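You operate a simulated robot arm through the tools that you are given. There is no shell and no other tool. Be economical: measure what you need, move in short steps, check, and stop when the job is done.

The job below is to be done with a simulated two-armed robot. You get a single attempt, and the scene is never put back.

Task
Wipe up the spill on the teal table with the grey cloth and put it back.

The check looks at the end state, three seconds after you hand in, the way a careful person would. Anything else that was tipped, shoved, dropped, spilled or broken makes it a failure. Flat cloth is picked up by pressing the open fingertips on it (5 to 10 N) and closing them slowly along it; thin cloth reads only 2 to 8 mm in the jaws.

Robot
Two 7-joint arms with two-finger parallel grippers on one trunk, on a base that drives. Base frame: it is fixed to the floor where the robot stands at the start and does not move with it; the origin is under the middle of the robot, x ahead of it, y to its left, z up; the surface under the hand at the start is at about z = 80. Lengths are in cm, angles in rad, forces in N, time in s.
The left shoulder is at the start at [12.4, 18.2, 85.8], the right one opposite. With the tool pointing down near the work surface each hand reaches from about 10 to 78 cm from the robot's upright axis, wherever it stands, measured 20 degrees to its own side. Payload 3.91 kg a hand.
Tool frame (each hand has its own): the origin (TCP) lies between the finger pads and is the grasp point; the fingertips stand 3 cm ahead of it; z points along the fingers, y is the line along which they close. Largest opening 11 cm; finger width 2, thickness 1; the body of the gripper, 4.8 by 11.2 cm, starts 5.5 cm behind the TCP.
Orientation is told as [roll, pitch, yaw] about the base's x, y, z axes, in that order, counted from this pose: with the fingers straight down and closing along the base's y, the tool's x points along the base's -x, its y along +y and its z along -z.

Tools
- The arms move only by the tool drive_tool. It takes "left_deltas", "right_deltas" or both (then of equal length, played together; a hand with none holds still); each is a list of rows, each a list of 7 numbers: the closure, from 0 (fully open) to 1 (shut), then the shift along the tool's x, y, z in cm, then the turn, a rotation vector about the tool's x, y, z in rad. In form: [[hand, x, y, z, rx, ry, rz], ...]. A call has 1 to 20 rows; each row is the pose to reach, as a shift and turn from the pose commanded when the call began, along the tool's axes at that moment. A row lasts 0.2 s, in which the tool goes at most 5 cm and 0.15 rad; a call with a longer step from one row to the next is refused whole, and so is a gripper value outside its range. A pose out of reach is approached as far as the arm can. The call stops where the force on the tool passes 40 N (or 10 N more than at its start, if that is more) or the arm is blocked; 0.2 s more then pass. Each finger travels about 7.2 cm/s and halts on what it meets, pressing with about 36 N; the grip force reading is that of the motor and also rises with nothing between the fingers. The clock runs only during rows and for 0.2 s after the last one: add rows that repeat a pose to give the fingers time. The reply holds the time, the measured pose of the TCP, the force on the tool along the base axes, the opening and the grip force, in the units named above and with some noise, with the torque about the TCP (base axes, N m) and any sound that the robot's microphone picked up.
- Cameras (640 x 400 px; columns grow to the right, rows downward): "scene" is now at [28.09, 5.38, 107.87]; the picture's right is [0.59, -0.80, 0.00], its down [-0.05, -0.04, -1.00] and it looks along [0.80, 0.59, -0.07] (base axes); focal length 214 px, centre (320, 200). "left" rides on the left gripper at [7.2, -1.7, -10.3] in its tool frame; the picture's right is [0.23, 0.97, 0.00], its down [-0.76, 0.18, -0.62] and it looks along [-0.61, 0.14, 0.78] (tool axes); focal length 222 px, centre (320, 200). "right" rides on the right gripper at [7.2, 1.7, -10.3] in its tool frame; the picture's right is [-0.23, 0.97, 0.00], its down [-0.76, -0.18, -0.62] and it looks along [-0.61, -0.14, 0.78] (tool axes); focal length 222 px, centre (320, 200). There is no depth. A picture from a camera that has moved, and an enlarged one, comes with that camera's place and axes in the base frame and with its lens.
- snapshot(camera): a new picture of that camera. The clock stands still meanwhile.
- lift_body(by): slides the trunk up (or, below 0, down) by that many cm; the arms and the scene camera ride with it, the base frame stays. It gives what a move gives, with no picture.
- steer(legs): drives the robot by 1 to 6 legs, each [ahead, left, turn to the left] in cm, cm and rad, along the robot's own axes; the way and the turn of a leg run together, so that a leg with both is an arc; at most 150 cm and 3.142 rad a leg. The arms and the cameras ride along, it lands a little off, and it stops where it bumps. It gives what a move gives.
- pan_tilt(pan, tilt): turns the head with the scene camera to pan (to the left, within 1.396 rad either way) and tilt (down, from -0.506 to 1.204), counted from straight ahead of the robot. It gives what a move gives.
- close_up(camera, box): a new picture of the part [left, top, right, bottom] of that camera's present view, enlarged. The clock stands still meanwhile.
- sign_off(): hands the job in; it is judged then, once.

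Go step by step. Nothing tells you exact positions but the pictures and the camera data: compare them with the known pose of the tool, close in by small moves and look again before you grip or let go. The budget is 120 turns and 108 pictures, counting those below and the enlarged ones. Unless the task says otherwise, let go and move clear before handing in, and close with one line.

The tools are called after "Request:" as name(argument=value, ...) on one line, values as JSON. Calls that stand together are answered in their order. drive_tool: Moves the arms, as the interface text tells. Its arguments: {"type":"object","properties":{"left_deltas":{"type":"array","items":{"type":"array","items":{"type":"number"}}},"right_deltas":{"type":"array","items":{"type":"array","items":{"type":"number"}}}},"required":[]} The other tools are called the same way: lift_body (by) slides the trunk up or down; steer (legs) drives the base; pan_tilt (pan, tilt) turns the head that bears the scene camera; snapshot (camera) takes a picture; close_up (camera, box) takes an enlarged picture of a part of a camera's view; sign_off () hands the job in.

At the start:

```text
clock: 0.0
left_tool_pos: [29.59, 40.9, 103.99]
left_tcp_rot: [-0.001, -0.001, 0.0]
left_force: [-0.9, 0.1, 0.1]
left_moment: [0.0, 0.01, 0.02]
left_finger_gap: 10.99
left_gripper_force: 0.1
right_tool_pos: [43.04, 5.02, 100.75]
right_tcp_rot: [-0.003, 0.007, -0.002]
right_force: [0.0, -0.1, -0.6]
right_moment: [-0.01, 0.01, 0.01]
right_finger_gap: 11.0
right_gripper_force: 0.1
trunk travel left (down, up): [-12.5, 38.9]
robot x, y, heading: [-0.05, 0.26, -0.001]
head pan, tilt: [0.895, 0.178]
```

scene: 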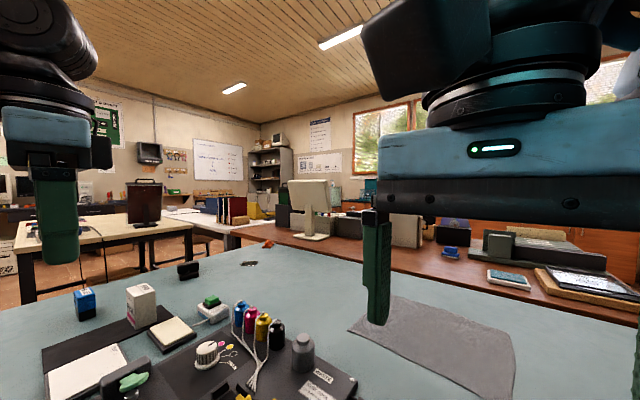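
right: 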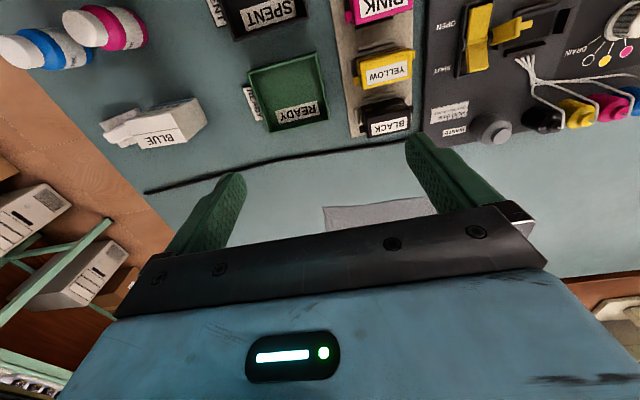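
left: 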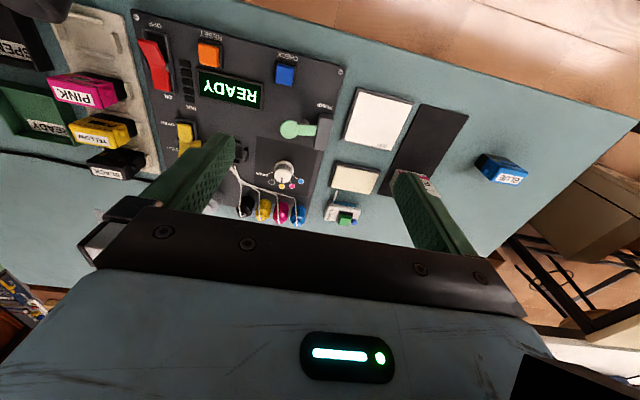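

I see a teal table with a printer-like panel, a grey cloth lying ahead, and a small dark spot further off. I'll look around with the head to find the spill and the cloth.

Request:
pan_tilt(pan=0.3, tilt=0.6)

Request:
snapshot(camera="scene")

Request:
pan_tilt(pan=-0.5, tilt=0.6)

Request:
snapshot(camera="scene")

Request:
pan_tilt(pan=1.0, tilt=0.6)

Request:
snapshot(camera="scene")

```text
clock: 1.0
left_tool_pos: [29.66, 40.92, 104.02]
left_tcp_rot: [0.0, -0.001, 0.0]
left_force: [-0.2, 0.4, 0.2]
left_moment: [0.0, 0.02, -0.02]
left_finger_gap: 11.01
left_gripper_force: 0.1
right_tool_pos: [42.98, 5.07, 100.52]
right_tcp_rot: [-0.004, 0.01, -0.001]
right_force: [-0.7, -0.1, 0.1]
right_moment: [-0.01, 0.0, 0.0]
right_finger_gap: 11.01
right_gripper_force: 0.0
trunk travel left (down, up): [-12.5, 38.9]
robot x, y, heading: [-0.18, 0.15, -0.004]
head pan, tilt: [0.3, 0.6]
```

```text
104 pictures are left
camera scene: at [29.57, 2.43, 104.31], right [0.27, -0.96, 0.0], down [-0.42, -0.12, -0.9], along [0.87, 0.24, -0.44], focal length 214 px, centre (320, 200)
```

scene: 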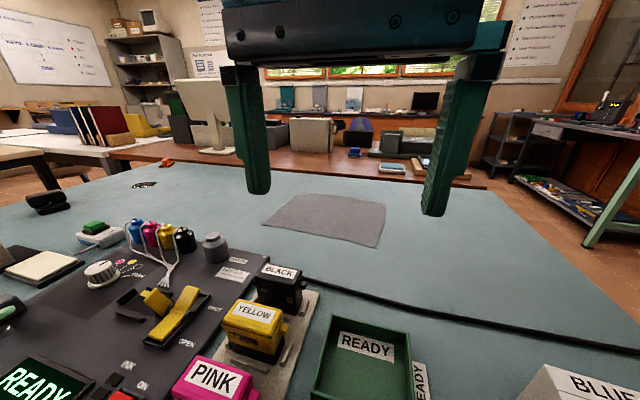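

```text
clock: 2.1
left_tool_pos: [29.6, 40.98, 104.02]
left_tcp_rot: [0.001, -0.001, 0.0]
left_force: [0.7, 0.4, 0.6]
left_moment: [0.01, -0.03, 0.03]
left_finger_gap: 11.01
left_gripper_force: 0.0
right_tool_pos: [43.62, 4.73, 100.63]
right_tcp_rot: [0.001, 0.007, -0.016]
right_force: [65.5, -30.3, -15.0]
right_moment: [3.23, 5.94, 1.97]
right_finger_gap: 11.01
right_gripper_force: 0.0
trunk travel left (down, up): [-12.5, 38.9]
robot x, y, heading: [0.12, -0.08, -0.001]
head pan, tilt: [-0.499, 0.6]
```

```text
103 pictures are left
camera scene: at [29.82, -0.02, 103.86], right [0.0, -1.0, 0.0], down [-0.48, 0.0, -0.88], along [0.88, 0.0, -0.48], focal length 214 px, centre (320, 200)
```

scene: 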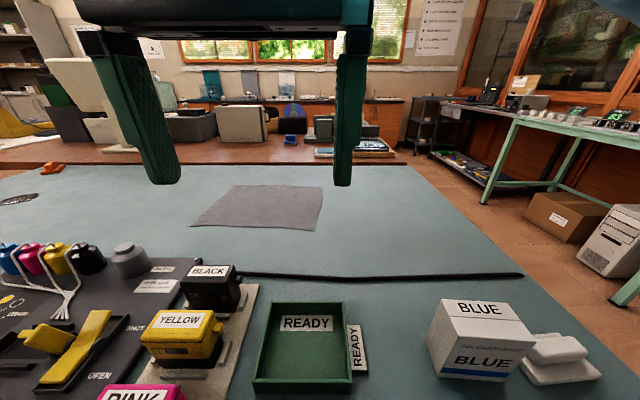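

```text
clock: 3.7
left_tool_pos: [29.55, 40.92, 103.89]
left_tcp_rot: [-0.001, 0.002, 0.0]
left_force: [0.4, -0.2, 0.4]
left_moment: [0.0, 0.04, -0.03]
left_finger_gap: 11.01
left_gripper_force: 0.0
right_tool_pos: [43.01, 5.01, 100.56]
right_tcp_rot: [-0.003, 0.008, -0.004]
right_force: [1.0, 0.2, 1.0]
right_moment: [0.02, -0.01, 0.03]
right_finger_gap: 11.01
right_gripper_force: 0.1
trunk travel left (down, up): [-12.5, 38.9]
robot x, y, heading: [-0.02, 0.08, -0.006]
head pan, tilt: [1.0, 0.6]
```

```text
102 pictures are left
camera scene: at [29.63, 1.94, 103.99], right [0.22, -0.98, 0.0], down [-0.46, -0.1, -0.88], along [0.86, 0.19, -0.47], focal length 214 px, centre (320, 200)
```

scene: 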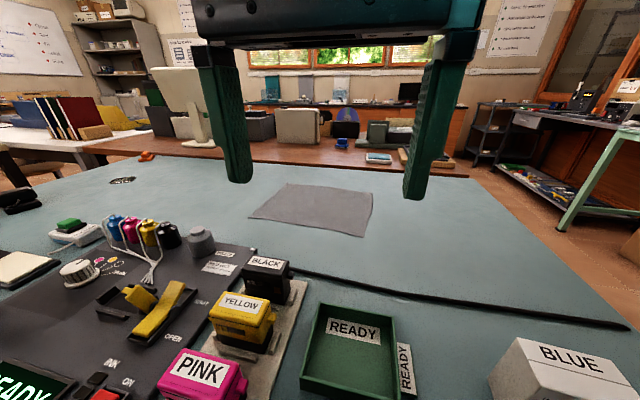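

The spill looks to be near (73, 70), the cloth spans about x 62–82, y 1–24, and the table front edge is x≈22. The head seems to touch the right arm when turned right, so I'll look again from the left only.

Request:
snapshot(camera="scene")

Request:
close_up(camera="scene", box=[0, 100, 320, 300])

```text
101 pictures are left
camera scene: at [29.63, 1.94, 103.99], right [0.22, -0.98, 0.0], down [-0.46, -0.1, -0.88], along [0.86, 0.19, -0.47], focal length 214 px, centre (320, 200)
```

scene: 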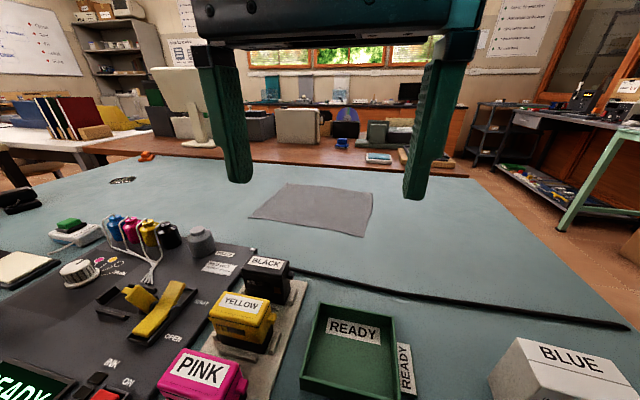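

```text
2.00 times, centred on (160, 200) of scene
camera zoom: at [29.63, 1.94, 103.99], right [0.22, -0.98, 0.0], down [-0.46, -0.1, -0.88], along [0.86, 0.19, -0.47], focal length 429 px, centre (640, 200)
```

zoom: 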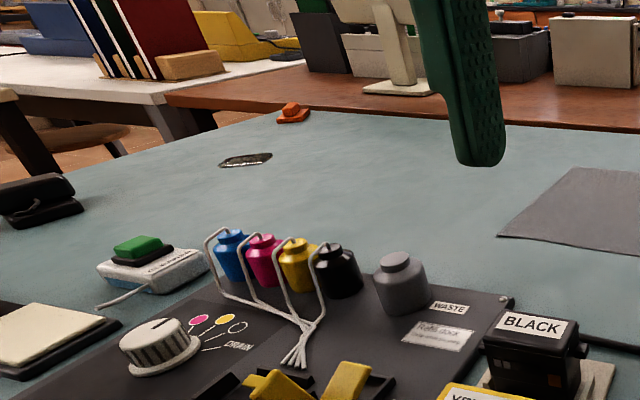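

The dark oval may be a spill or a cable grommet, and there may be other marks I can't see yet. I'll let the head settle and zoom in.

Request:
pan_tilt(pan=0.9, tilt=0.5)

Request:
snapshot(camera="scene")

```text
clock: 4.4
left_tool_pos: [29.57, 40.99, 103.94]
left_tcp_rot: [-0.001, -0.001, 0.001]
left_force: [0.6, -0.4, -0.8]
left_moment: [-0.01, -0.02, -0.01]
left_finger_gap: 10.97
left_gripper_force: 0.1
right_tool_pos: [43.15, 4.76, 100.74]
right_tcp_rot: [-0.001, 0.009, -0.003]
right_force: [0.3, -1.0, -0.5]
right_moment: [0.01, 0.0, -0.01]
right_finger_gap: 11.01
right_gripper_force: 0.0
trunk travel left (down, up): [-12.5, 38.9]
robot x, y, heading: [-0.13, -0.21, -0.006]
head pan, tilt: [0.901, 0.499]
```

```text
99 pictures are left
camera scene: at [29.56, 2.64, 104.55], right [0.29, -0.96, 0.0], down [-0.4, -0.12, -0.91], along [0.87, 0.27, -0.41], focal length 214 px, centre (320, 200)
```

scene: 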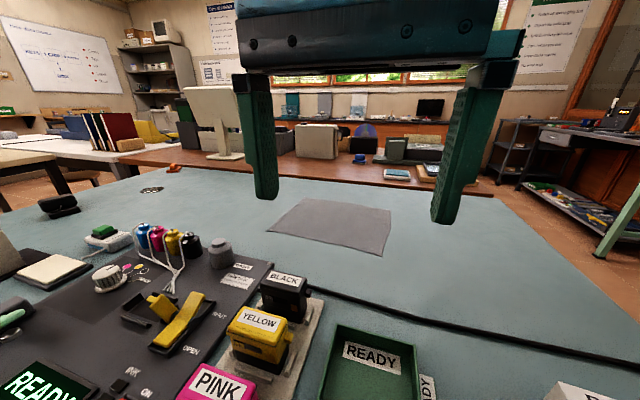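

The head lags and the right hand fills the view, so I'll shift the right hand up and to the right and let the head settle meanwhile.

Request:
drive_tool(right_deltas=[[0, 0, -3, -2, 0, 0, 0], [0, 0, -7, -4, 0, 0, 0], [0, 0, -11, -6, 0, 0, 0], [0, 0, -15, -8, 0, 0, 0], [0, 0, -19, -8, 0, 0, 0], [0, 0, -23, -8, 0, 0, 0], [0, 0, -26, -8, 0, 0, 0], [0, 0, -26, -8, 0, 0, 0]])

Request:
snapshot(camera="scene")

```text
clock: 5.1
left_tool_pos: [29.56, 41.1, 103.9]
left_tcp_rot: [0.001, 0.0, -0.002]
left_force: [1.0, -1.3, -0.1]
left_moment: [-0.01, -0.03, 0.01]
left_finger_gap: 11.0
left_gripper_force: 0.0
right_tool_pos: [43.33, -1.8, 101.31]
right_tcp_rot: [0.001, 0.015, -0.033]
right_force: [0.2, 0.2, -0.5]
right_moment: [-0.02, -0.01, 0.03]
right_finger_gap: 11.02
right_gripper_force: 0.1
right hand out of reach, approached as far as the arm can: row 1, 2, 3
trunk travel left (down, up): [-12.5, 38.9]
robot x, y, heading: [-0.16, -0.3, 0.005]
head pan, tilt: [0.901, 0.499]
stopped in row 3 (right hand): the force on the tool passed its limit at 67 N (the readings are from after the stop); the commanded pose is now the measured one
```

```text
98 pictures are left
camera scene: at [29.84, 1.83, 104.76], right [0.2, -0.98, 0.0], down [-0.38, -0.08, -0.92], along [0.9, 0.19, -0.39], focal length 214 px, centre (320, 200)
```

scene: 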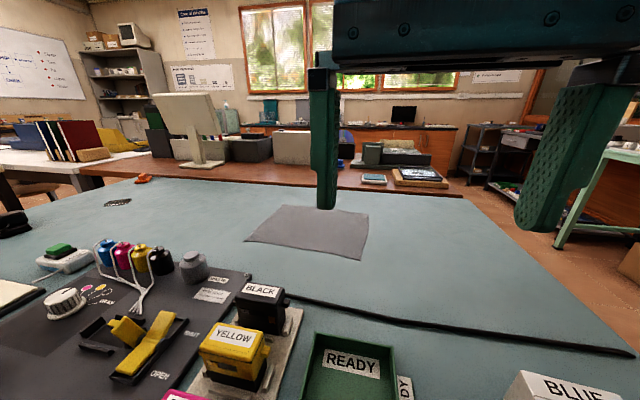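

The right arm and head are pressing on each other. I'll first relax the head to about where it is, then move the right hand ahead, away from the head.

Request:
pan_tilt(pan=0.2, tilt=0.3)

Request:
drive_tool(right_deltas=[[0, -3, 0, 0, 0, 0, 0], [0, -6, 0, 0, 0, 0, 0], [0, -9, 0, 0, 0, 0, 0], [0, -12, 0, 0, 0, 0, 0]])

Request:
snapshot(camera="scene")

Request:
snapshot(camera="left")

```text
clock: 6.1
left_tool_pos: [29.51, 41.02, 104.09]
left_tcp_rot: [-0.001, 0.0, -0.003]
left_force: [0.3, -0.5, 0.3]
left_moment: [0.03, -0.04, 0.06]
left_finger_gap: 11.02
left_gripper_force: 0.2
right_tool_pos: [43.01, -2.0, 101.64]
right_tcp_rot: [0.004, 0.001, -0.026]
right_force: [0.3, -0.2, -0.1]
right_moment: [0.01, 0.05, 0.04]
right_finger_gap: 11.02
right_gripper_force: 0.1
trunk travel left (down, up): [-12.5, 38.9]
robot x, y, heading: [0.24, -0.03, 0.002]
head pan, tilt: [0.201, 0.3]
```

```text
clock: 7.1
left_tool_pos: [29.59, 40.99, 104.05]
left_tcp_rot: [-0.001, -0.001, -0.003]
left_force: [0.1, 0.2, -0.5]
left_moment: [0.0, -0.01, -0.04]
left_finger_gap: 11.01
left_gripper_force: 0.1
right_tool_pos: [55.11, -2.13, 101.13]
right_tcp_rot: [0.007, 0.003, -0.028]
right_force: [0.0, 0.2, 0.2]
right_moment: [-0.01, 0.03, 0.01]
right_finger_gap: 10.98
right_gripper_force: 0.1
right hand out of reach, approached as far as the arm can: row 3, 4
trunk travel left (down, up): [-12.5, 38.9]
robot x, y, heading: [0.04, -0.35, 0.001]
head pan, tilt: [0.201, 0.3]
```

```text
97 pictures are left
camera scene: at [29.9, 1.82, 105.71], right [0.2, -0.98, 0.0], down [-0.29, -0.06, -0.96], along [0.94, 0.19, -0.3], focal length 214 px, centre (320, 200)
```

scene: 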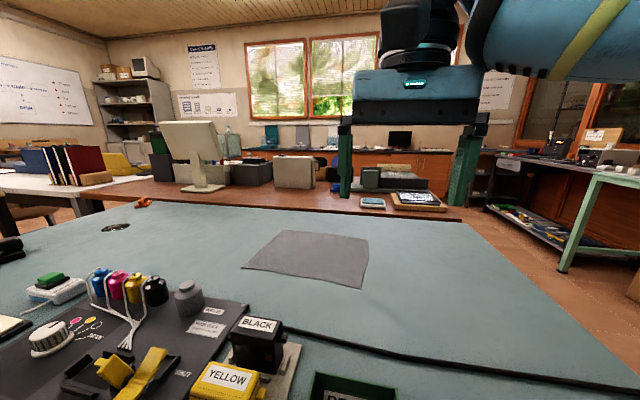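

```text
96 pictures are left
camera left: at [22.41, 39.27, 114.29], right [-0.23, 0.97, 0.0], down [0.76, 0.18, 0.62], along [0.61, 0.14, -0.78], focal length 222 px, centre (320, 200)
```

left: 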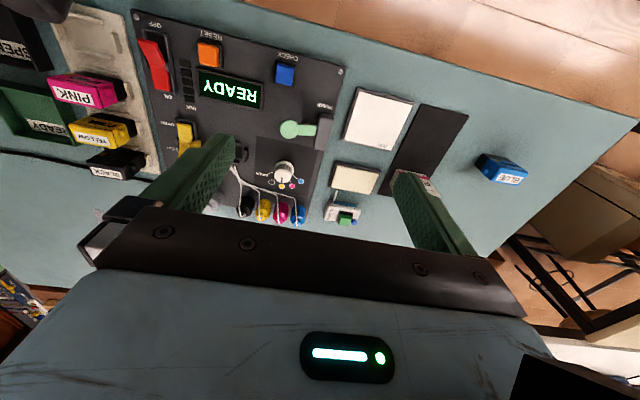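

The head is free now. I'll look left at the spill.

Request:
pan_tilt(pan=0.9, tilt=0.45)

Request:
snapshot(camera="scene")

Request:
close_up(camera="scene", box=[240, 120, 400, 220])

```text
clock: 8.2
left_tool_pos: [29.59, 41.02, 104.02]
left_tcp_rot: [-0.001, 0.001, -0.002]
left_force: [0.0, -0.2, 0.4]
left_moment: [-0.01, 0.0, -0.01]
left_finger_gap: 10.99
left_gripper_force: 0.0
right_tool_pos: [55.08, -2.18, 101.06]
right_tcp_rot: [0.007, 0.003, -0.028]
right_force: [-0.4, 1.0, 0.2]
right_moment: [-0.01, 0.01, 0.01]
right_finger_gap: 11.01
right_gripper_force: 0.0
trunk travel left (down, up): [-12.5, 38.9]
robot x, y, heading: [-0.06, -0.27, -0.002]
head pan, tilt: [0.901, 0.45]
```

```text
95 pictures are left
camera scene: at [26.44, 7.14, 104.32], right [0.78, -0.62, 0.0], down [-0.27, -0.34, -0.9], along [0.56, 0.71, -0.44], focal length 214 px, centre (320, 200)
```

scene: 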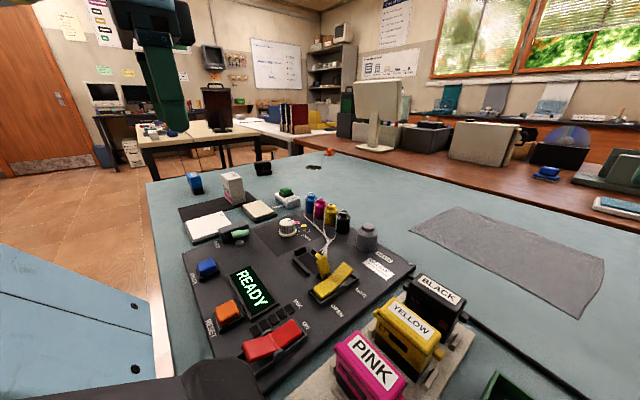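

```text
4.00 times, centred on (320, 170) of scene
camera zoom: at [26.44, 7.14, 104.32], right [0.78, -0.62, 0.0], down [-0.27, -0.34, -0.9], along [0.56, 0.71, -0.44], focal length 858 px, centre (320, 320)
```

zoom: 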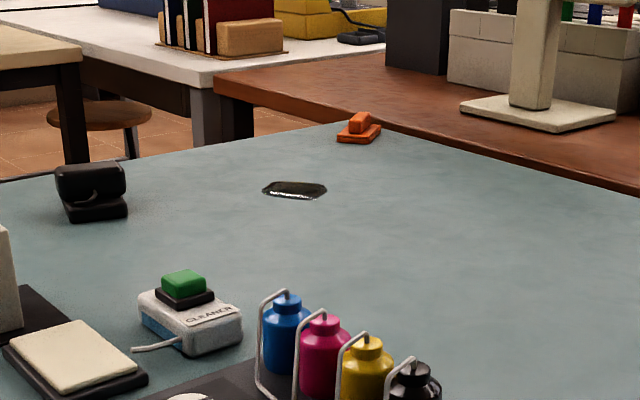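

The spill is a dark glossy patch about 6 cm wide at (73, 70), and it is the only one I see. I'll raise the trunk for reach, shift the robot right so the left arm lines up with the cloth, then check the view.

Request:
lift_body(by=12)

Request:
steer(legs=[[0, -13, 0]])

Request:
pan_tilt(pan=0.3, tilt=0.6)

Request:
snapshot(camera="scene")

```text
clock: 9.7
left_tool_pos: [29.57, 40.91, 116.03]
left_tcp_rot: [0.0, -0.002, 0.0]
left_force: [0.5, -0.1, 0.1]
left_moment: [0.0, -0.01, 0.05]
left_finger_gap: 11.02
left_gripper_force: 0.1
right_tool_pos: [55.0, -2.28, 113.02]
right_tcp_rot: [0.005, 0.006, -0.028]
right_force: [-0.8, -0.3, 0.3]
right_moment: [-0.03, 0.02, -0.05]
right_finger_gap: 11.02
right_gripper_force: 0.0
trunk travel left (down, up): [-24.5, 26.9]
robot x, y, heading: [-0.15, 0.21, -0.001]
head pan, tilt: [0.901, 0.45]
```

```text
clock: 11.3
left_tool_pos: [28.87, 31.92, 116.05]
left_tcp_rot: [0.002, -0.002, 0.01]
left_force: [-0.7, 0.4, -0.1]
left_moment: [-0.01, -0.03, 0.04]
left_finger_gap: 11.0
left_gripper_force: 0.0
right_tool_pos: [54.77, -11.17, 113.14]
right_tcp_rot: [0.004, 0.006, -0.021]
right_force: [0.1, 0.0, 0.8]
right_moment: [-0.01, 0.01, -0.02]
right_finger_gap: 10.98
right_gripper_force: 0.2
trunk travel left (down, up): [-24.5, 26.9]
robot x, y, heading: [-0.67, -9.19, 0.008]
head pan, tilt: [0.901, 0.45]
stopped in leg 1: the robot was blocked; the commanded pose is now the measured one
```

```text
clock: 12.3
left_tool_pos: [28.95, 31.81, 116.02]
left_tcp_rot: [0.002, -0.001, 0.007]
left_force: [-0.4, -0.4, -0.1]
left_moment: [0.01, -0.03, -0.01]
left_finger_gap: 11.02
left_gripper_force: 0.1
right_tool_pos: [54.89, -11.21, 113.19]
right_tcp_rot: [0.003, 0.005, -0.022]
right_force: [1.1, -0.6, -0.5]
right_moment: [-0.02, 0.01, 0.0]
right_finger_gap: 10.99
right_gripper_force: 0.0
trunk travel left (down, up): [-24.5, 26.9]
robot x, y, heading: [0.13, -9.16, 0.015]
head pan, tilt: [0.3, 0.6]
```

```text
93 pictures are left
camera scene: at [24.27, -6.59, 116.76], right [0.3, -0.95, 0.0], down [-0.54, -0.17, -0.83], along [0.79, 0.25, -0.56], focal length 214 px, centre (320, 200)
```

scene: 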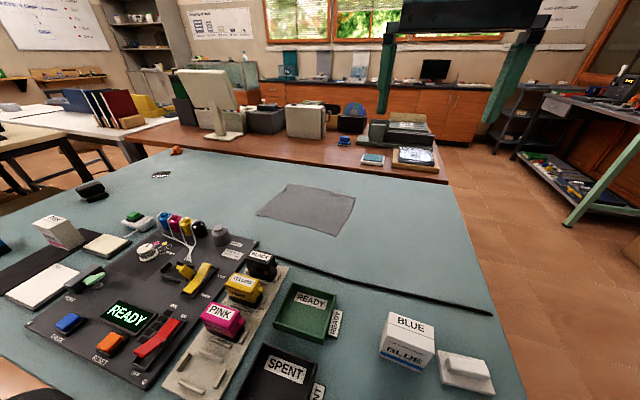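

The base stopped at y≈-9 (blocked on the right), which is still good enough. The cloth centre is at about (72.6, 12.3), so I'll bring the left hand above it.

Request:
drive_tool(left_deltas=[[0, -3.65, -1.63, 0, 0, 0, 0], [0, -7.3, -3.26, 0, 0, 0, 0], [0, -10.95, -4.89, 0, 0, 0, 0], [0, -14.6, -6.5, 1, 0, 0, 0], [0, -18.25, -8.1, 2, 0, 0, 0], [0, -21.9, -9.8, 4, 0, 0, 0], [0, -25.5, -11.4, 6, 0, 0, 0], [0, -29.2, -13, 8, 0, 0, 0], [0, -32.8, -14.7, 10, 0, 0, 0], [0, -36.5, -16.3, 12, 0, 0, 0], [0.3, -40.1, -17.9, 14, 0, 0, 0], [0.5, -43.6, -19.5, 16, 0, 0, 0], [0.6, -43.6, -19.5, 20, 0, 0, 0]])

Request:
snapshot(camera="scene")

Request:
snapshot(camera="left")

```text
clock: 15.1
left_tool_pos: [62.15, 18.15, 97.78]
left_tcp_rot: [0.001, -0.002, 0.006]
left_force: [0.3, 0.3, 0.0]
left_moment: [0.01, -0.03, -0.05]
left_finger_gap: 4.39
left_gripper_force: 0.0
left hand out of reach, approached as far as the arm can: row 9, 10, 11, 12, 13
right_tool_pos: [54.81, -11.23, 113.23]
right_tcp_rot: [0.005, 0.005, -0.022]
right_force: [-0.8, -0.5, -0.2]
right_moment: [0.02, 0.0, 0.01]
right_finger_gap: 10.99
right_gripper_force: 0.0
trunk travel left (down, up): [-24.5, 26.9]
robot x, y, heading: [-0.34, -9.27, 0.008]
head pan, tilt: [0.3, 0.6]
```

```text
92 pictures are left
camera scene: at [24.27, -6.59, 116.76], right [0.3, -0.95, 0.0], down [-0.54, -0.17, -0.83], along [0.79, 0.25, -0.56], focal length 214 px, centre (320, 200)
```

scene: 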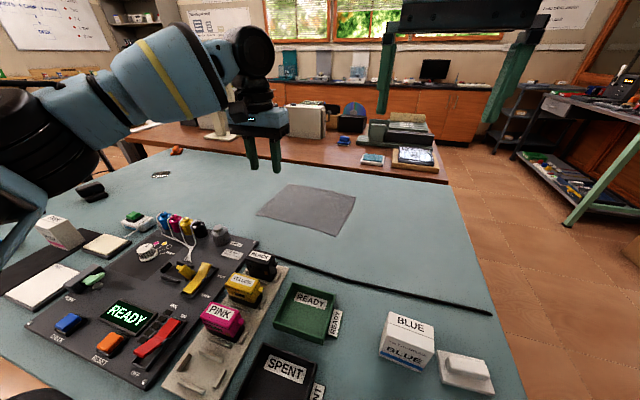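

```text
91 pictures are left
camera left: at [54.93, 16.41, 108.16], right [-0.23, 0.97, 0.0], down [0.76, 0.18, 0.62], along [0.61, 0.15, -0.78], focal length 222 px, centre (320, 200)
```

left: 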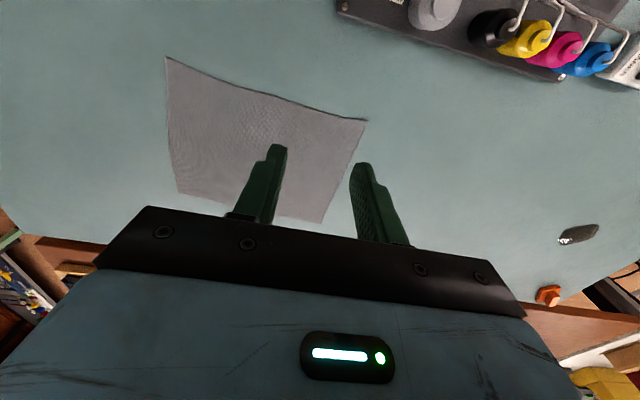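

The left hand stalls at x≈62 with the tool vertical at this height. I'll tilt the fingers forward (wrist back) and see whether reach grows.

Request:
drive_tool(left_deltas=[[0.6, 0, 0, 0, 0, -0.12, 0], [0.6, 0, 0, 0, 0, -0.24, 0], [0.6, 0, 0, 0, 0, -0.36, 0], [0.6, -3, -1.5, 0, 0, -0.45, 0], [0.6, -6, -3, 1, 0, -0.5, 0], [0.6, -9, -4.5, 3, 0, -0.5, 0], [0.6, -10.4, -5.8, 5, 0, -0.5, 0], [0.6, -10.4, -5.8, 5, 0, -0.5, 0]])

Request:
snapshot(camera="left")

```text
clock: 16.9
left_tool_pos: [71.2, 15.09, 94.87]
left_tcp_rot: [0.001, -0.499, 0.008]
left_force: [0.1, -0.4, -0.2]
left_moment: [0.02, 0.0, 0.0]
left_finger_gap: 4.42
left_gripper_force: 0.0
left hand out of reach, approached as far as the arm can: row 6, 7, 8
right_tool_pos: [54.99, -11.23, 113.07]
right_tcp_rot: [0.003, 0.007, -0.02]
right_force: [1.0, -0.4, -0.2]
right_moment: [0.03, 0.0, -0.01]
right_finger_gap: 10.99
right_gripper_force: 0.1
trunk travel left (down, up): [-24.5, 26.9]
robot x, y, heading: [-0.02, -9.31, 0.01]
head pan, tilt: [0.3, 0.6]
```

```text
90 pictures are left
camera left: at [60.06, 13.22, 100.4], right [-0.21, 0.97, -0.11], down [0.37, 0.18, 0.91], along [0.91, 0.15, -0.4], focal length 222 px, centre (320, 200)
```

left: 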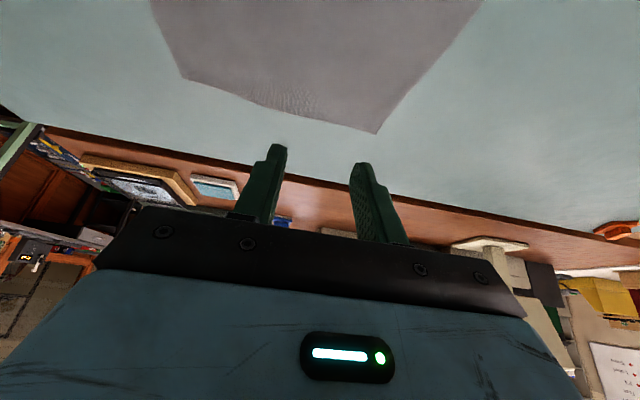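

Tilting works; the hand is at (71, 15, 95). I'll descend while straightening the tool a bit and see what is reachable near the table.

Request:
drive_tool(left_deltas=[[0.6, 1, -1, 2, 0, 0, 0], [0.6, 1.5, -2, 4, 0, 0.1, 0], [0.6, 1.5, -2.5, 5, 0, 0.2, 0], [0.6, 1.5, -2.5, 5, 0, 0.25, 0], [0.6, 1.5, -2.5, 5, 0, 0.25, 0]])

```text
clock: 18.1
left_tool_pos: [70.27, 18.17, 88.07]
left_tcp_rot: [0.003, -0.291, 0.007]
left_force: [0.8, 0.1, 0.0]
left_moment: [-0.03, -0.02, -0.01]
left_finger_gap: 4.4
left_gripper_force: 0.1
left hand out of reach, approached as far as the arm can: row 2, 3, 4, 5
right_tool_pos: [55.0, -11.21, 113.1]
right_tcp_rot: [0.003, 0.005, -0.022]
right_force: [-0.1, 0.1, 0.1]
right_moment: [-0.02, 0.01, -0.01]
right_finger_gap: 11.01
right_gripper_force: 0.0
trunk travel left (down, up): [-24.5, 26.9]
robot x, y, heading: [-0.15, -9.42, 0.006]
head pan, tilt: [0.3, 0.6]
```

The arm prefers y≥18 here, which suits me: I'll pinch the cloth near its left edge (about (70, 20.5)) and drag it flat to the left. Checking the view first.

Request:
drive_tool(left_deltas=[[0.6, 0, 1, 0, 0, 0, 0], [0.6, 0, 2.3, 0, 0, 0, 0]])

Request:
snapshot(camera="scene")

Request:
snapshot(camera="left")

```text
clock: 18.7
left_tool_pos: [70.02, 20.33, 88.21]
left_tcp_rot: [0.0, -0.251, 0.006]
left_force: [-0.4, 1.3, 0.3]
left_moment: [0.03, 0.0, 0.01]
left_finger_gap: 4.41
left_gripper_force: 0.0
right_tool_pos: [54.9, -11.22, 113.1]
right_tcp_rot: [0.003, 0.006, -0.022]
right_force: [-0.4, 0.5, -0.3]
right_moment: [0.01, 0.01, -0.01]
right_finger_gap: 11.01
right_gripper_force: 0.0
trunk travel left (down, up): [-24.5, 26.9]
robot x, y, heading: [-0.26, -9.74, 0.009]
head pan, tilt: [0.3, 0.6]
```

```text
89 pictures are left
camera scene: at [24.24, -6.58, 116.76], right [0.3, -0.95, 0.0], down [-0.54, -0.17, -0.83], along [0.79, 0.25, -0.56], focal length 214 px, centre (320, 200)
```

scene: 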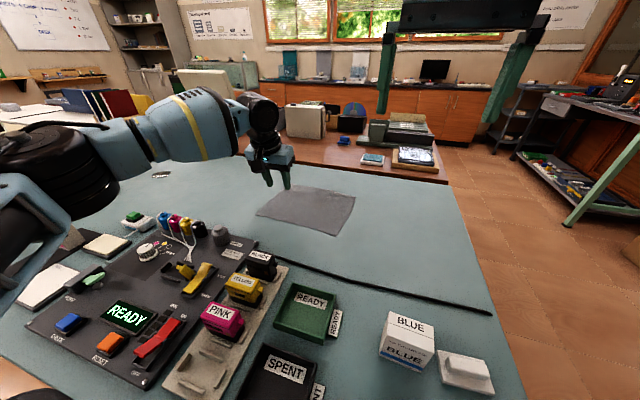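

```text
88 pictures are left
camera left: at [60.56, 18.59, 96.38], right [-0.23, 0.97, -0.05], down [0.58, 0.18, 0.79], along [0.78, 0.15, -0.61], focal length 222 px, centre (320, 200)
```

left: 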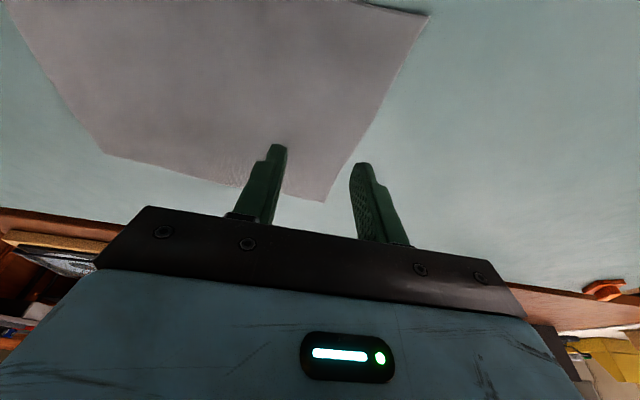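

The fingers are over the cloth about 1.5 cm inside its left edge. I'll descend to just above it.

Request:
drive_tool(left_deltas=[[0.6, 0.5, 0, 1.94, 0, 0, 0], [0.6, 0.99, 0, 3.88, 0, 0, 0], [0.6, 1.06, 0, 4.17, 0, 0, 0]])

Request:
snapshot(camera="left")

```text
clock: 19.5
left_tool_pos: [69.98, 20.13, 83.61]
left_tcp_rot: [0.002, -0.251, 0.005]
left_force: [-0.6, 0.0, 0.9]
left_moment: [-0.01, 0.0, 0.0]
left_finger_gap: 4.4
left_gripper_force: 0.1
right_tool_pos: [54.93, -11.29, 113.19]
right_tcp_rot: [0.004, 0.005, -0.021]
right_force: [-0.6, 0.3, -0.8]
right_moment: [0.03, -0.03, 0.0]
right_finger_gap: 10.99
right_gripper_force: 0.2
trunk travel left (down, up): [-24.5, 26.9]
robot x, y, heading: [-0.13, -9.41, 0.013]
head pan, tilt: [0.3, 0.6]
```

```text
87 pictures are left
camera left: at [60.58, 18.45, 91.94], right [-0.23, 0.97, -0.05], down [0.58, 0.18, 0.79], along [0.78, 0.15, -0.61], focal length 222 px, centre (320, 200)
```

left: 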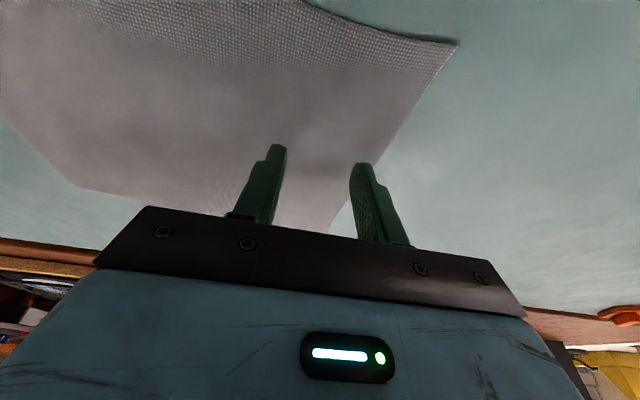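

Both fingers are just above the cloth. I'll press down in small steps.

Request:
drive_tool(left_deltas=[[0.6, 0.05, 0, 0.2, 0, 0, 0], [0.6, 0.1, 0, 0.4, 0, 0, 0]])

```text
clock: 20.1
left_tool_pos: [70.08, 20.3, 83.31]
left_tcp_rot: [0.002, -0.251, 0.006]
left_force: [-0.8, -0.3, 0.9]
left_moment: [-0.02, 0.03, -0.02]
left_finger_gap: 4.42
left_gripper_force: 0.0
right_tool_pos: [54.85, -11.19, 113.1]
right_tcp_rot: [0.004, 0.005, -0.022]
right_force: [-0.4, 0.6, 0.1]
right_moment: [0.02, -0.03, -0.01]
right_finger_gap: 11.0
right_gripper_force: 0.1
trunk travel left (down, up): [-24.5, 26.9]
robot x, y, heading: [-0.1, -8.96, 0.004]
head pan, tilt: [0.3, 0.6]
```

Request:
drive_tool(left_deltas=[[0.6, 0.05, 0, 0.2, 0, 0, 0], [0.6, 0.1, 0, 0.4, 0, 0, 0]])

```text
clock: 20.7
left_tool_pos: [70.15, 20.38, 83.29]
left_tcp_rot: [0.002, -0.261, 0.01]
left_force: [0.5, 2.7, 21.7]
left_moment: [0.26, 0.02, 0.0]
left_finger_gap: 4.42
left_gripper_force: 0.2
right_tool_pos: [54.7, -11.3, 113.24]
right_tcp_rot: [0.005, 0.004, -0.021]
right_force: [0.8, 0.5, -0.2]
right_moment: [0.03, 0.03, 0.03]
right_finger_gap: 11.01
right_gripper_force: 0.0
trunk travel left (down, up): [-24.5, 26.9]
robot x, y, heading: [-0.31, -9.67, 0.01]
head pan, tilt: [0.3, 0.6]
```

Contact at 22 N, a bit much; I'll ease to about 8 N and close slowly along the cloth.

Request:
drive_tool(left_deltas=[[0.6, -0.05, 0, -0.22, 0, 0, 0], [0.64, -0.05, 0, -0.22, 0, 0, 0], [0.68, -0.05, 0, -0.22, 0, 0, 0], [0.72, -0.05, 0, -0.22, 0, 0, 0], [0.76, -0.05, 0, -0.22, 0, 0, 0], [0.8, -0.05, 0, -0.22, 0, 0, 0], [0.84, -0.05, 0, -0.22, 0, 0, 0], [0.88, -0.05, 0, -0.22, 0, 0, 0], [0.92, -0.05, 0, -0.22, 0, 0, 0], [0.96, -0.05, 0, -0.22, 0, 0, 0], [1, -0.05, 0, -0.22, 0, 0, 0], [1, -0.05, 0, -0.22, 0, 0, 0], [1, -0.05, 0, -0.22, 0, 0, 0]])

Request:
snapshot(camera="left")

```text
clock: 23.5
left_tool_pos: [70.08, 20.19, 83.23]
left_tcp_rot: [0.002, -0.255, 0.005]
left_force: [-1.5, -1.7, 21.5]
left_moment: [-0.06, 0.05, 0.01]
left_finger_gap: 0.19
left_gripper_force: 36.1
right_tool_pos: [54.69, -11.35, 113.12]
right_tcp_rot: [0.006, 0.004, -0.021]
right_force: [-0.3, -0.4, -0.3]
right_moment: [0.01, 0.02, 0.0]
right_finger_gap: 10.98
right_gripper_force: 0.1
trunk travel left (down, up): [-24.5, 26.9]
robot x, y, heading: [-0.26, -9.59, 0.012]
head pan, tilt: [0.3, 0.6]
```

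```text
86 pictures are left
camera left: at [60.44, 18.37, 91.41], right [-0.23, 0.97, -0.05], down [0.58, 0.18, 0.8], along [0.78, 0.15, -0.6], focal length 222 px, centre (320, 200)
```

left: 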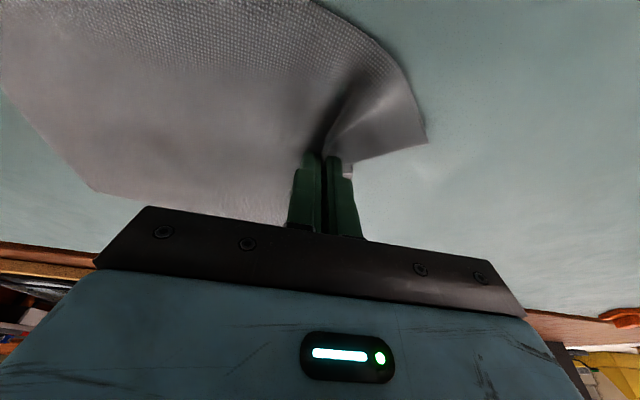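

Gap reads 1.9 mm with a ridge of cloth between the fingers: it's gripped. I'll lift a few cm and check.

Request:
drive_tool(left_deltas=[[1, -0.25, 0, -1, 0, 0, 0], [1, -0.5, 0, -2, 0, 0, 0], [1, -0.75, 0, -3, 0, 0, 0]])

Request:
snapshot(camera="left")

Request:
snapshot(camera="scene")

```text
clock: 24.3
left_tool_pos: [70.18, 20.41, 86.11]
left_tcp_rot: [0.001, -0.251, 0.007]
left_force: [0.7, -0.3, 0.6]
left_moment: [0.0, -0.01, -0.01]
left_finger_gap: 0.21
left_gripper_force: 36.1
right_tool_pos: [54.84, -11.16, 113.11]
right_tcp_rot: [0.004, 0.004, -0.022]
right_force: [0.2, 0.1, 0.5]
right_moment: [-0.01, 0.02, 0.0]
right_finger_gap: 11.01
right_gripper_force: 0.0
trunk travel left (down, up): [-24.5, 26.9]
robot x, y, heading: [-0.17, -9.4, 0.004]
head pan, tilt: [0.3, 0.6]
```

```text
85 pictures are left
camera left: at [60.61, 18.62, 94.27], right [-0.23, 0.97, -0.05], down [0.58, 0.18, 0.79], along [0.78, 0.15, -0.61], focal length 222 px, centre (320, 200)
```

left: 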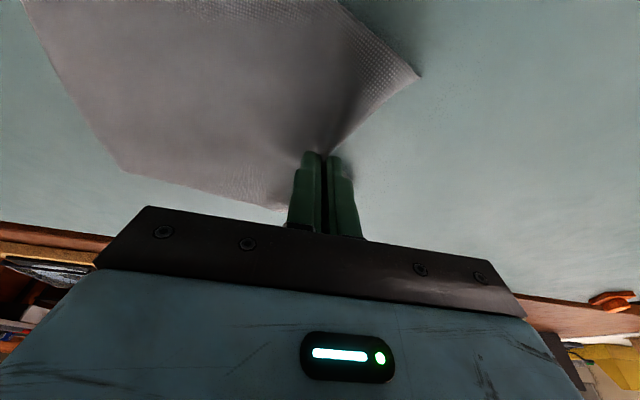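

```text
84 pictures are left
camera scene: at [24.28, -6.59, 116.75], right [0.3, -0.95, 0.0], down [-0.54, -0.17, -0.83], along [0.79, 0.25, -0.56], focal length 214 px, centre (320, 200)
```

scene: 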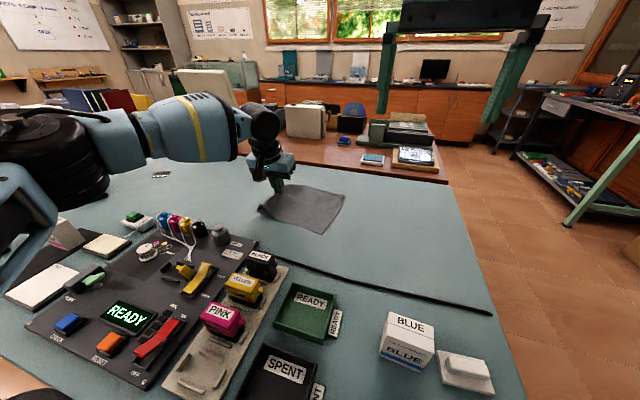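

The cloth is held with its left edge 3 cm up and the rest flat. I'll drive the robot left, trailing the cloth.

Request:
steer(legs=[[0, 24, 0]])

Request:
snapshot(camera="scene")

Request:
snapshot(camera="left")

```text
clock: 26.9
left_tool_pos: [69.19, 45.13, 86.15]
left_tcp_rot: [0.0, -0.252, 0.022]
left_force: [0.6, -0.3, 0.5]
left_moment: [-0.02, 0.0, 0.01]
left_finger_gap: 0.17
left_gripper_force: 35.5
right_tool_pos: [54.58, 13.21, 113.09]
right_tcp_rot: [0.003, 0.004, -0.007]
right_force: [-0.1, 0.8, -0.2]
right_moment: [-0.04, 0.01, -0.03]
right_finger_gap: 11.01
right_gripper_force: 0.1
trunk travel left (down, up): [-24.5, 26.9]
robot x, y, heading: [-0.46, 14.8, 0.021]
head pan, tilt: [0.3, 0.6]
```

```text
83 pictures are left
camera scene: at [23.85, 17.43, 116.75], right [0.32, -0.95, 0.0], down [-0.54, -0.18, -0.83], along [0.78, 0.26, -0.56], focal length 214 px, centre (320, 200)
```

scene: 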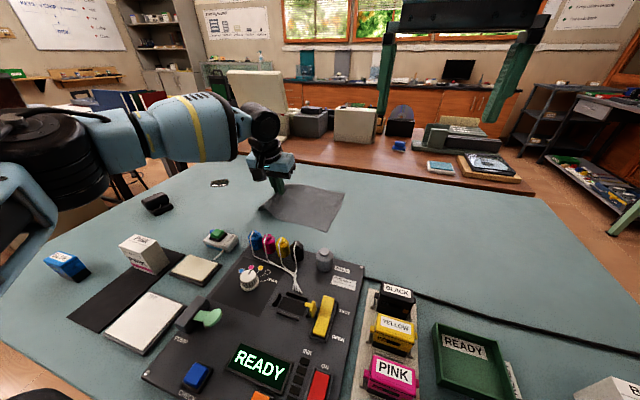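

```text
82 pictures are left
camera left: at [59.8, 43.16, 94.33], right [-0.24, 0.97, -0.05], down [0.58, 0.19, 0.79], along [0.78, 0.16, -0.61], focal length 222 px, centre (320, 200)
```

left: 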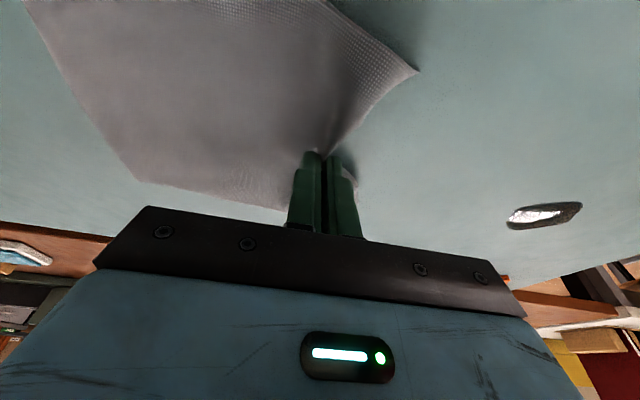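

Cloth trails nicely; the spill is at (73.3, 70.3). I'll drive on so the grip is just short of it.

Request:
steer(legs=[[0, 21, -0.01]])

Request:
snapshot(camera="scene")

Request:
snapshot(camera="left")

```text
clock: 29.4
left_tool_pos: [69.42, 65.52, 86.09]
left_tcp_rot: [0.003, -0.251, 0.007]
left_force: [-0.5, 0.0, 1.2]
left_moment: [0.02, -0.03, -0.02]
left_finger_gap: 0.2
left_gripper_force: 36.5
right_tool_pos: [54.33, 33.83, 113.16]
right_tcp_rot: [0.005, 0.005, -0.022]
right_force: [-0.5, 1.0, 1.0]
right_moment: [0.01, 0.0, -0.01]
right_finger_gap: 11.0
right_gripper_force: 0.1
trunk travel left (down, up): [-24.5, 26.9]
robot x, y, heading: [-1.02, 35.89, 0.006]
head pan, tilt: [0.3, 0.6]
```

```text
81 pictures are left
camera scene: at [23.55, 38.5, 116.75], right [0.3, -0.95, 0.0], down [-0.54, -0.17, -0.83], along [0.79, 0.25, -0.56], focal length 214 px, centre (320, 200)
```

scene: 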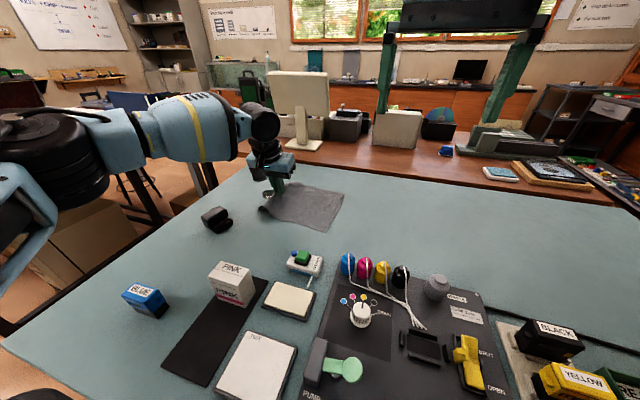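

```text
80 pictures are left
camera left: at [59.91, 63.65, 94.33], right [-0.23, 0.97, -0.05], down [0.58, 0.18, 0.79], along [0.78, 0.15, -0.61], focal length 222 px, centre (320, 200)
```

left: 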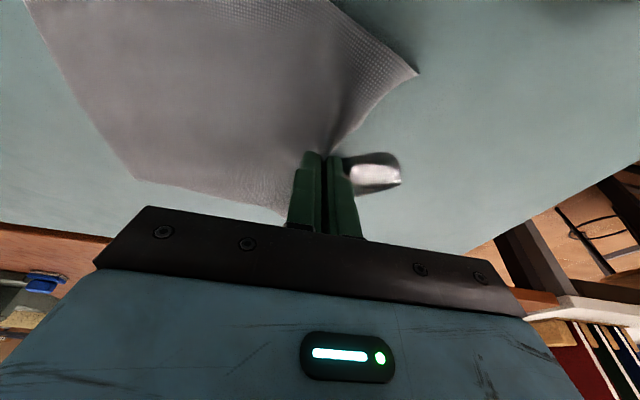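

The spill is just left of the fingers. I'll move the grip forward and down onto the table at the spill's right side, tilting a bit for reach.

Request:
drive_tool(left_deltas=[[1, -1.6, 1, 0.4, 0, -0.1, 0], [1, -3.3, 2, 0.84, 0, -0.15, 0], [1, -2.8, 2, 2.84, 0, -0.15, 0], [1, -2.7, 2, 3.2, 0, -0.15, 0]])

```text
clock: 30.4
left_tool_pos: [72.8, 67.52, 83.59]
left_tcp_rot: [0.003, -0.402, 0.007]
left_force: [-0.2, 0.3, 0.0]
left_moment: [0.0, 0.0, -0.01]
left_finger_gap: 0.2
left_gripper_force: 35.9
right_tool_pos: [54.18, 33.73, 113.14]
right_tcp_rot: [0.006, 0.005, -0.022]
right_force: [0.1, 0.6, -0.7]
right_moment: [0.01, -0.04, -0.01]
right_finger_gap: 10.98
right_gripper_force: 0.1
trunk travel left (down, up): [-24.5, 26.9]
robot x, y, heading: [-1.29, 36.15, 0.008]
head pan, tilt: [0.3, 0.6]
```

Request:
drive_tool(left_deltas=[[1, 0.08, 0, 0.18, 0, 0, 0], [1, 0.16, 0, 0.37, 0, 0, 0]])

Request:
snapshot(camera="left")

```text
clock: 31.1
left_tool_pos: [72.72, 67.42, 83.32]
left_tcp_rot: [0.002, -0.403, 0.004]
left_force: [-0.1, -0.8, 3.5]
left_moment: [0.0, -0.01, 0.01]
left_finger_gap: 0.2
left_gripper_force: 35.8
right_tool_pos: [54.08, 33.78, 113.08]
right_tcp_rot: [0.005, 0.004, -0.023]
right_force: [0.3, -0.6, -0.5]
right_moment: [0.0, -0.02, -0.02]
right_finger_gap: 10.99
right_gripper_force: 0.0
trunk travel left (down, up): [-24.5, 26.9]
robot x, y, heading: [-0.75, 35.25, 0.012]
head pan, tilt: [0.3, 0.6]
```

```text
79 pictures are left
camera left: at [62.16, 65.61, 89.97], right [-0.22, 0.97, -0.09], down [0.46, 0.18, 0.87], along [0.86, 0.15, -0.48], focal length 222 px, centre (320, 200)
```

left: 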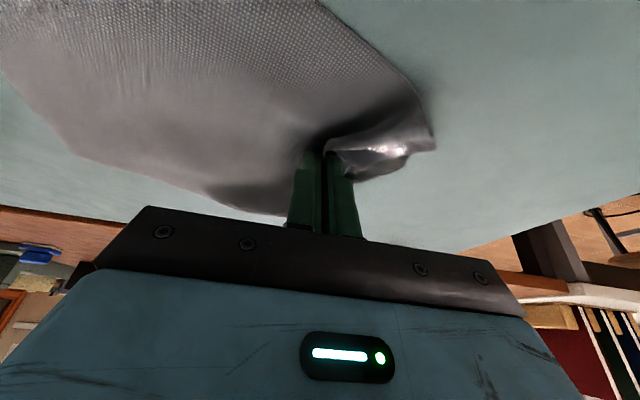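

The tips rest lightly on the cloth beside the spill. I'll press slightly more and sweep back and forth over the spill area.

Request:
drive_tool(left_deltas=[[1, 0.04, 2, 0.09, 0, 0, 0], [1, 0.04, 4, 0.09, 0, 0, 0], [1, 0.04, 6, 0.09, 0, 0, 0], [1, 0.04, 7.5, 0.09, 0, 0, 0], [1, 1.42, 7.5, -0.49, 0, 0, 0], [1, 1.42, 5, -0.49, 0, 0, 0], [1, 1.42, 2.5, -0.49, 0, 0, 0], [1, 1.42, 0, -0.49, 0, 0, 0], [1, 2.8, 0, -1.08, 0, 0, 0], [1, 2.8, 2.5, -1.08, 0, 0, 0], [1, 2.8, 5, -1.08, 0, 0, 0], [1, 2.8, 7.5, -1.08, 0, 0, 0], [1, 0.04, 7.5, 0.09, 0, 0, 0], [1, -1.34, 7.5, 0.67, 0, 0, 0], [1, -1.34, 5, 0.67, 0, 0, 0], [1, -1.34, 2.5, 0.67, 0, 0, 0], [1, -1.34, 0, 0.67, 0, 0, 0], [1, -2.72, 0, 1.26, 0, 0, 0], [1, -2.72, 3, 1.26, 0, 0, 0], [1, -2.72, 6, 1.26, 0, 0, 0]])

Request:
snapshot(camera="left")

Request:
snapshot(camera="scene")

```text
clock: 35.2
left_tool_pos: [75.23, 73.04, 83.37]
left_tcp_rot: [0.005, -0.403, 0.005]
left_force: [0.2, -0.1, 1.1]
left_moment: [-0.04, -0.02, -0.06]
left_finger_gap: 0.17
left_gripper_force: 36.3
left hand out of reach, approached as far as the arm can: row 17, 18, 19, 20
right_tool_pos: [54.18, 33.81, 112.98]
right_tcp_rot: [0.004, 0.006, -0.023]
right_force: [-0.2, 0.1, -0.1]
right_moment: [-0.03, 0.01, -0.01]
right_finger_gap: 10.99
right_gripper_force: 0.0
trunk travel left (down, up): [-24.5, 26.9]
robot x, y, heading: [-0.69, 35.32, 0.008]
head pan, tilt: [0.3, 0.6]
```

```text
78 pictures are left
camera left: at [64.58, 71.29, 90.02], right [-0.22, 0.97, -0.09], down [0.46, 0.18, 0.87], along [0.86, 0.15, -0.48], focal length 222 px, centre (320, 200)
```

left: 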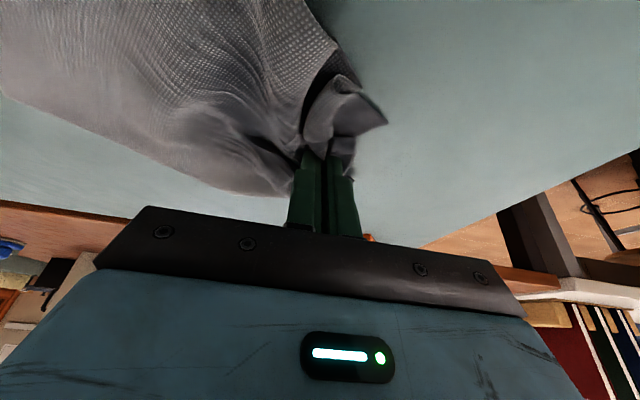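

```text
77 pictures are left
camera scene: at [23.53, 38.49, 116.76], right [0.3, -0.95, 0.0], down [-0.54, -0.17, -0.83], along [0.79, 0.25, -0.56], focal length 214 px, centre (320, 200)
```

scene: 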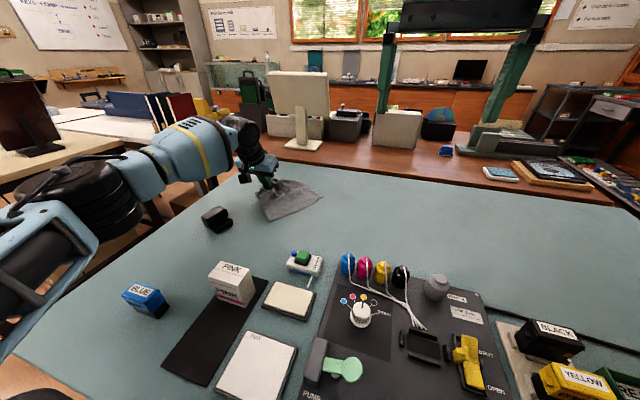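

The swept cloth covers the area. I'll lift it clear to see whether the spill is gone.

Request:
drive_tool(left_deltas=[[1, 0, 0, -3.8, 0, 0, 0], [1, -0.3, 0, -7.6, 0, 0, 0], [1, -0.6, 0, -11.4, 0, 0, 0], [1, -1, 0, -15.2, 0, 0, 0], [1, -1.5, 0, -18.9, 0, 0, 0], [1, -1.5, 0, -18.9, 0, 0, 0], [1, -1.5, 0, -18.9, 0, 0, 0]])

Request:
snapshot(camera="left")

Request:
snapshot(camera="scene")

```text
clock: 36.9
left_tool_pos: [68.9, 72.77, 101.15]
left_tcp_rot: [0.001, -0.401, 0.004]
left_force: [-0.9, -0.6, -0.9]
left_moment: [0.0, -0.01, -0.01]
left_finger_gap: 0.19
left_gripper_force: 35.7
right_tool_pos: [54.06, 33.83, 113.13]
right_tcp_rot: [0.005, 0.005, -0.024]
right_force: [-0.1, -0.3, 0.6]
right_moment: [-0.02, 0.01, 0.0]
right_finger_gap: 10.98
right_gripper_force: 0.0
trunk travel left (down, up): [-24.5, 26.9]
robot x, y, heading: [-0.97, 35.69, 0.009]
head pan, tilt: [0.3, 0.6]
```

```text
76 pictures are left
camera left: at [58.21, 70.91, 107.82], right [-0.22, 0.97, -0.09], down [0.46, 0.18, 0.87], along [0.86, 0.15, -0.48], focal length 222 px, centre (320, 200)
```

left: 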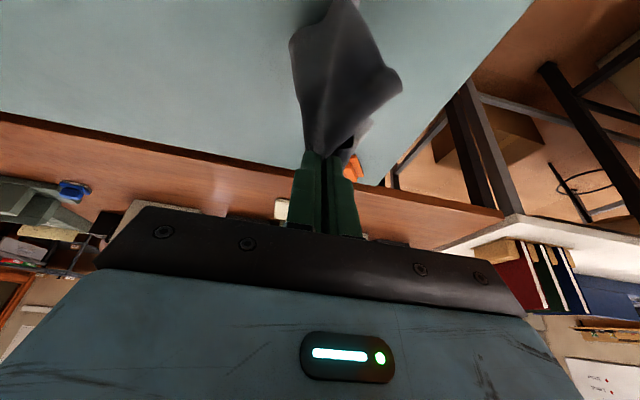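

```text
75 pictures are left
camera scene: at [23.53, 38.47, 116.76], right [0.3, -0.95, 0.0], down [-0.54, -0.17, -0.83], along [0.79, 0.25, -0.56], focal length 214 px, centre (320, 200)
```

scene: 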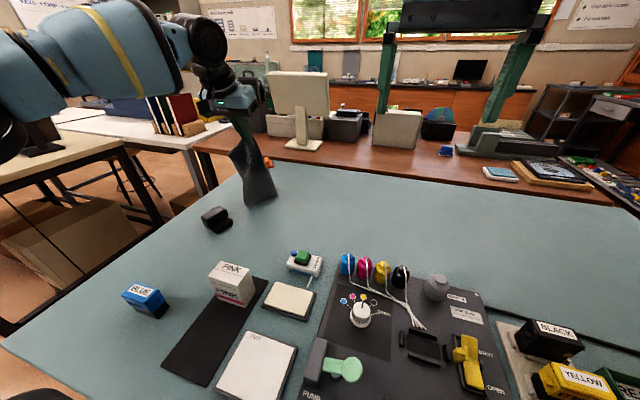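

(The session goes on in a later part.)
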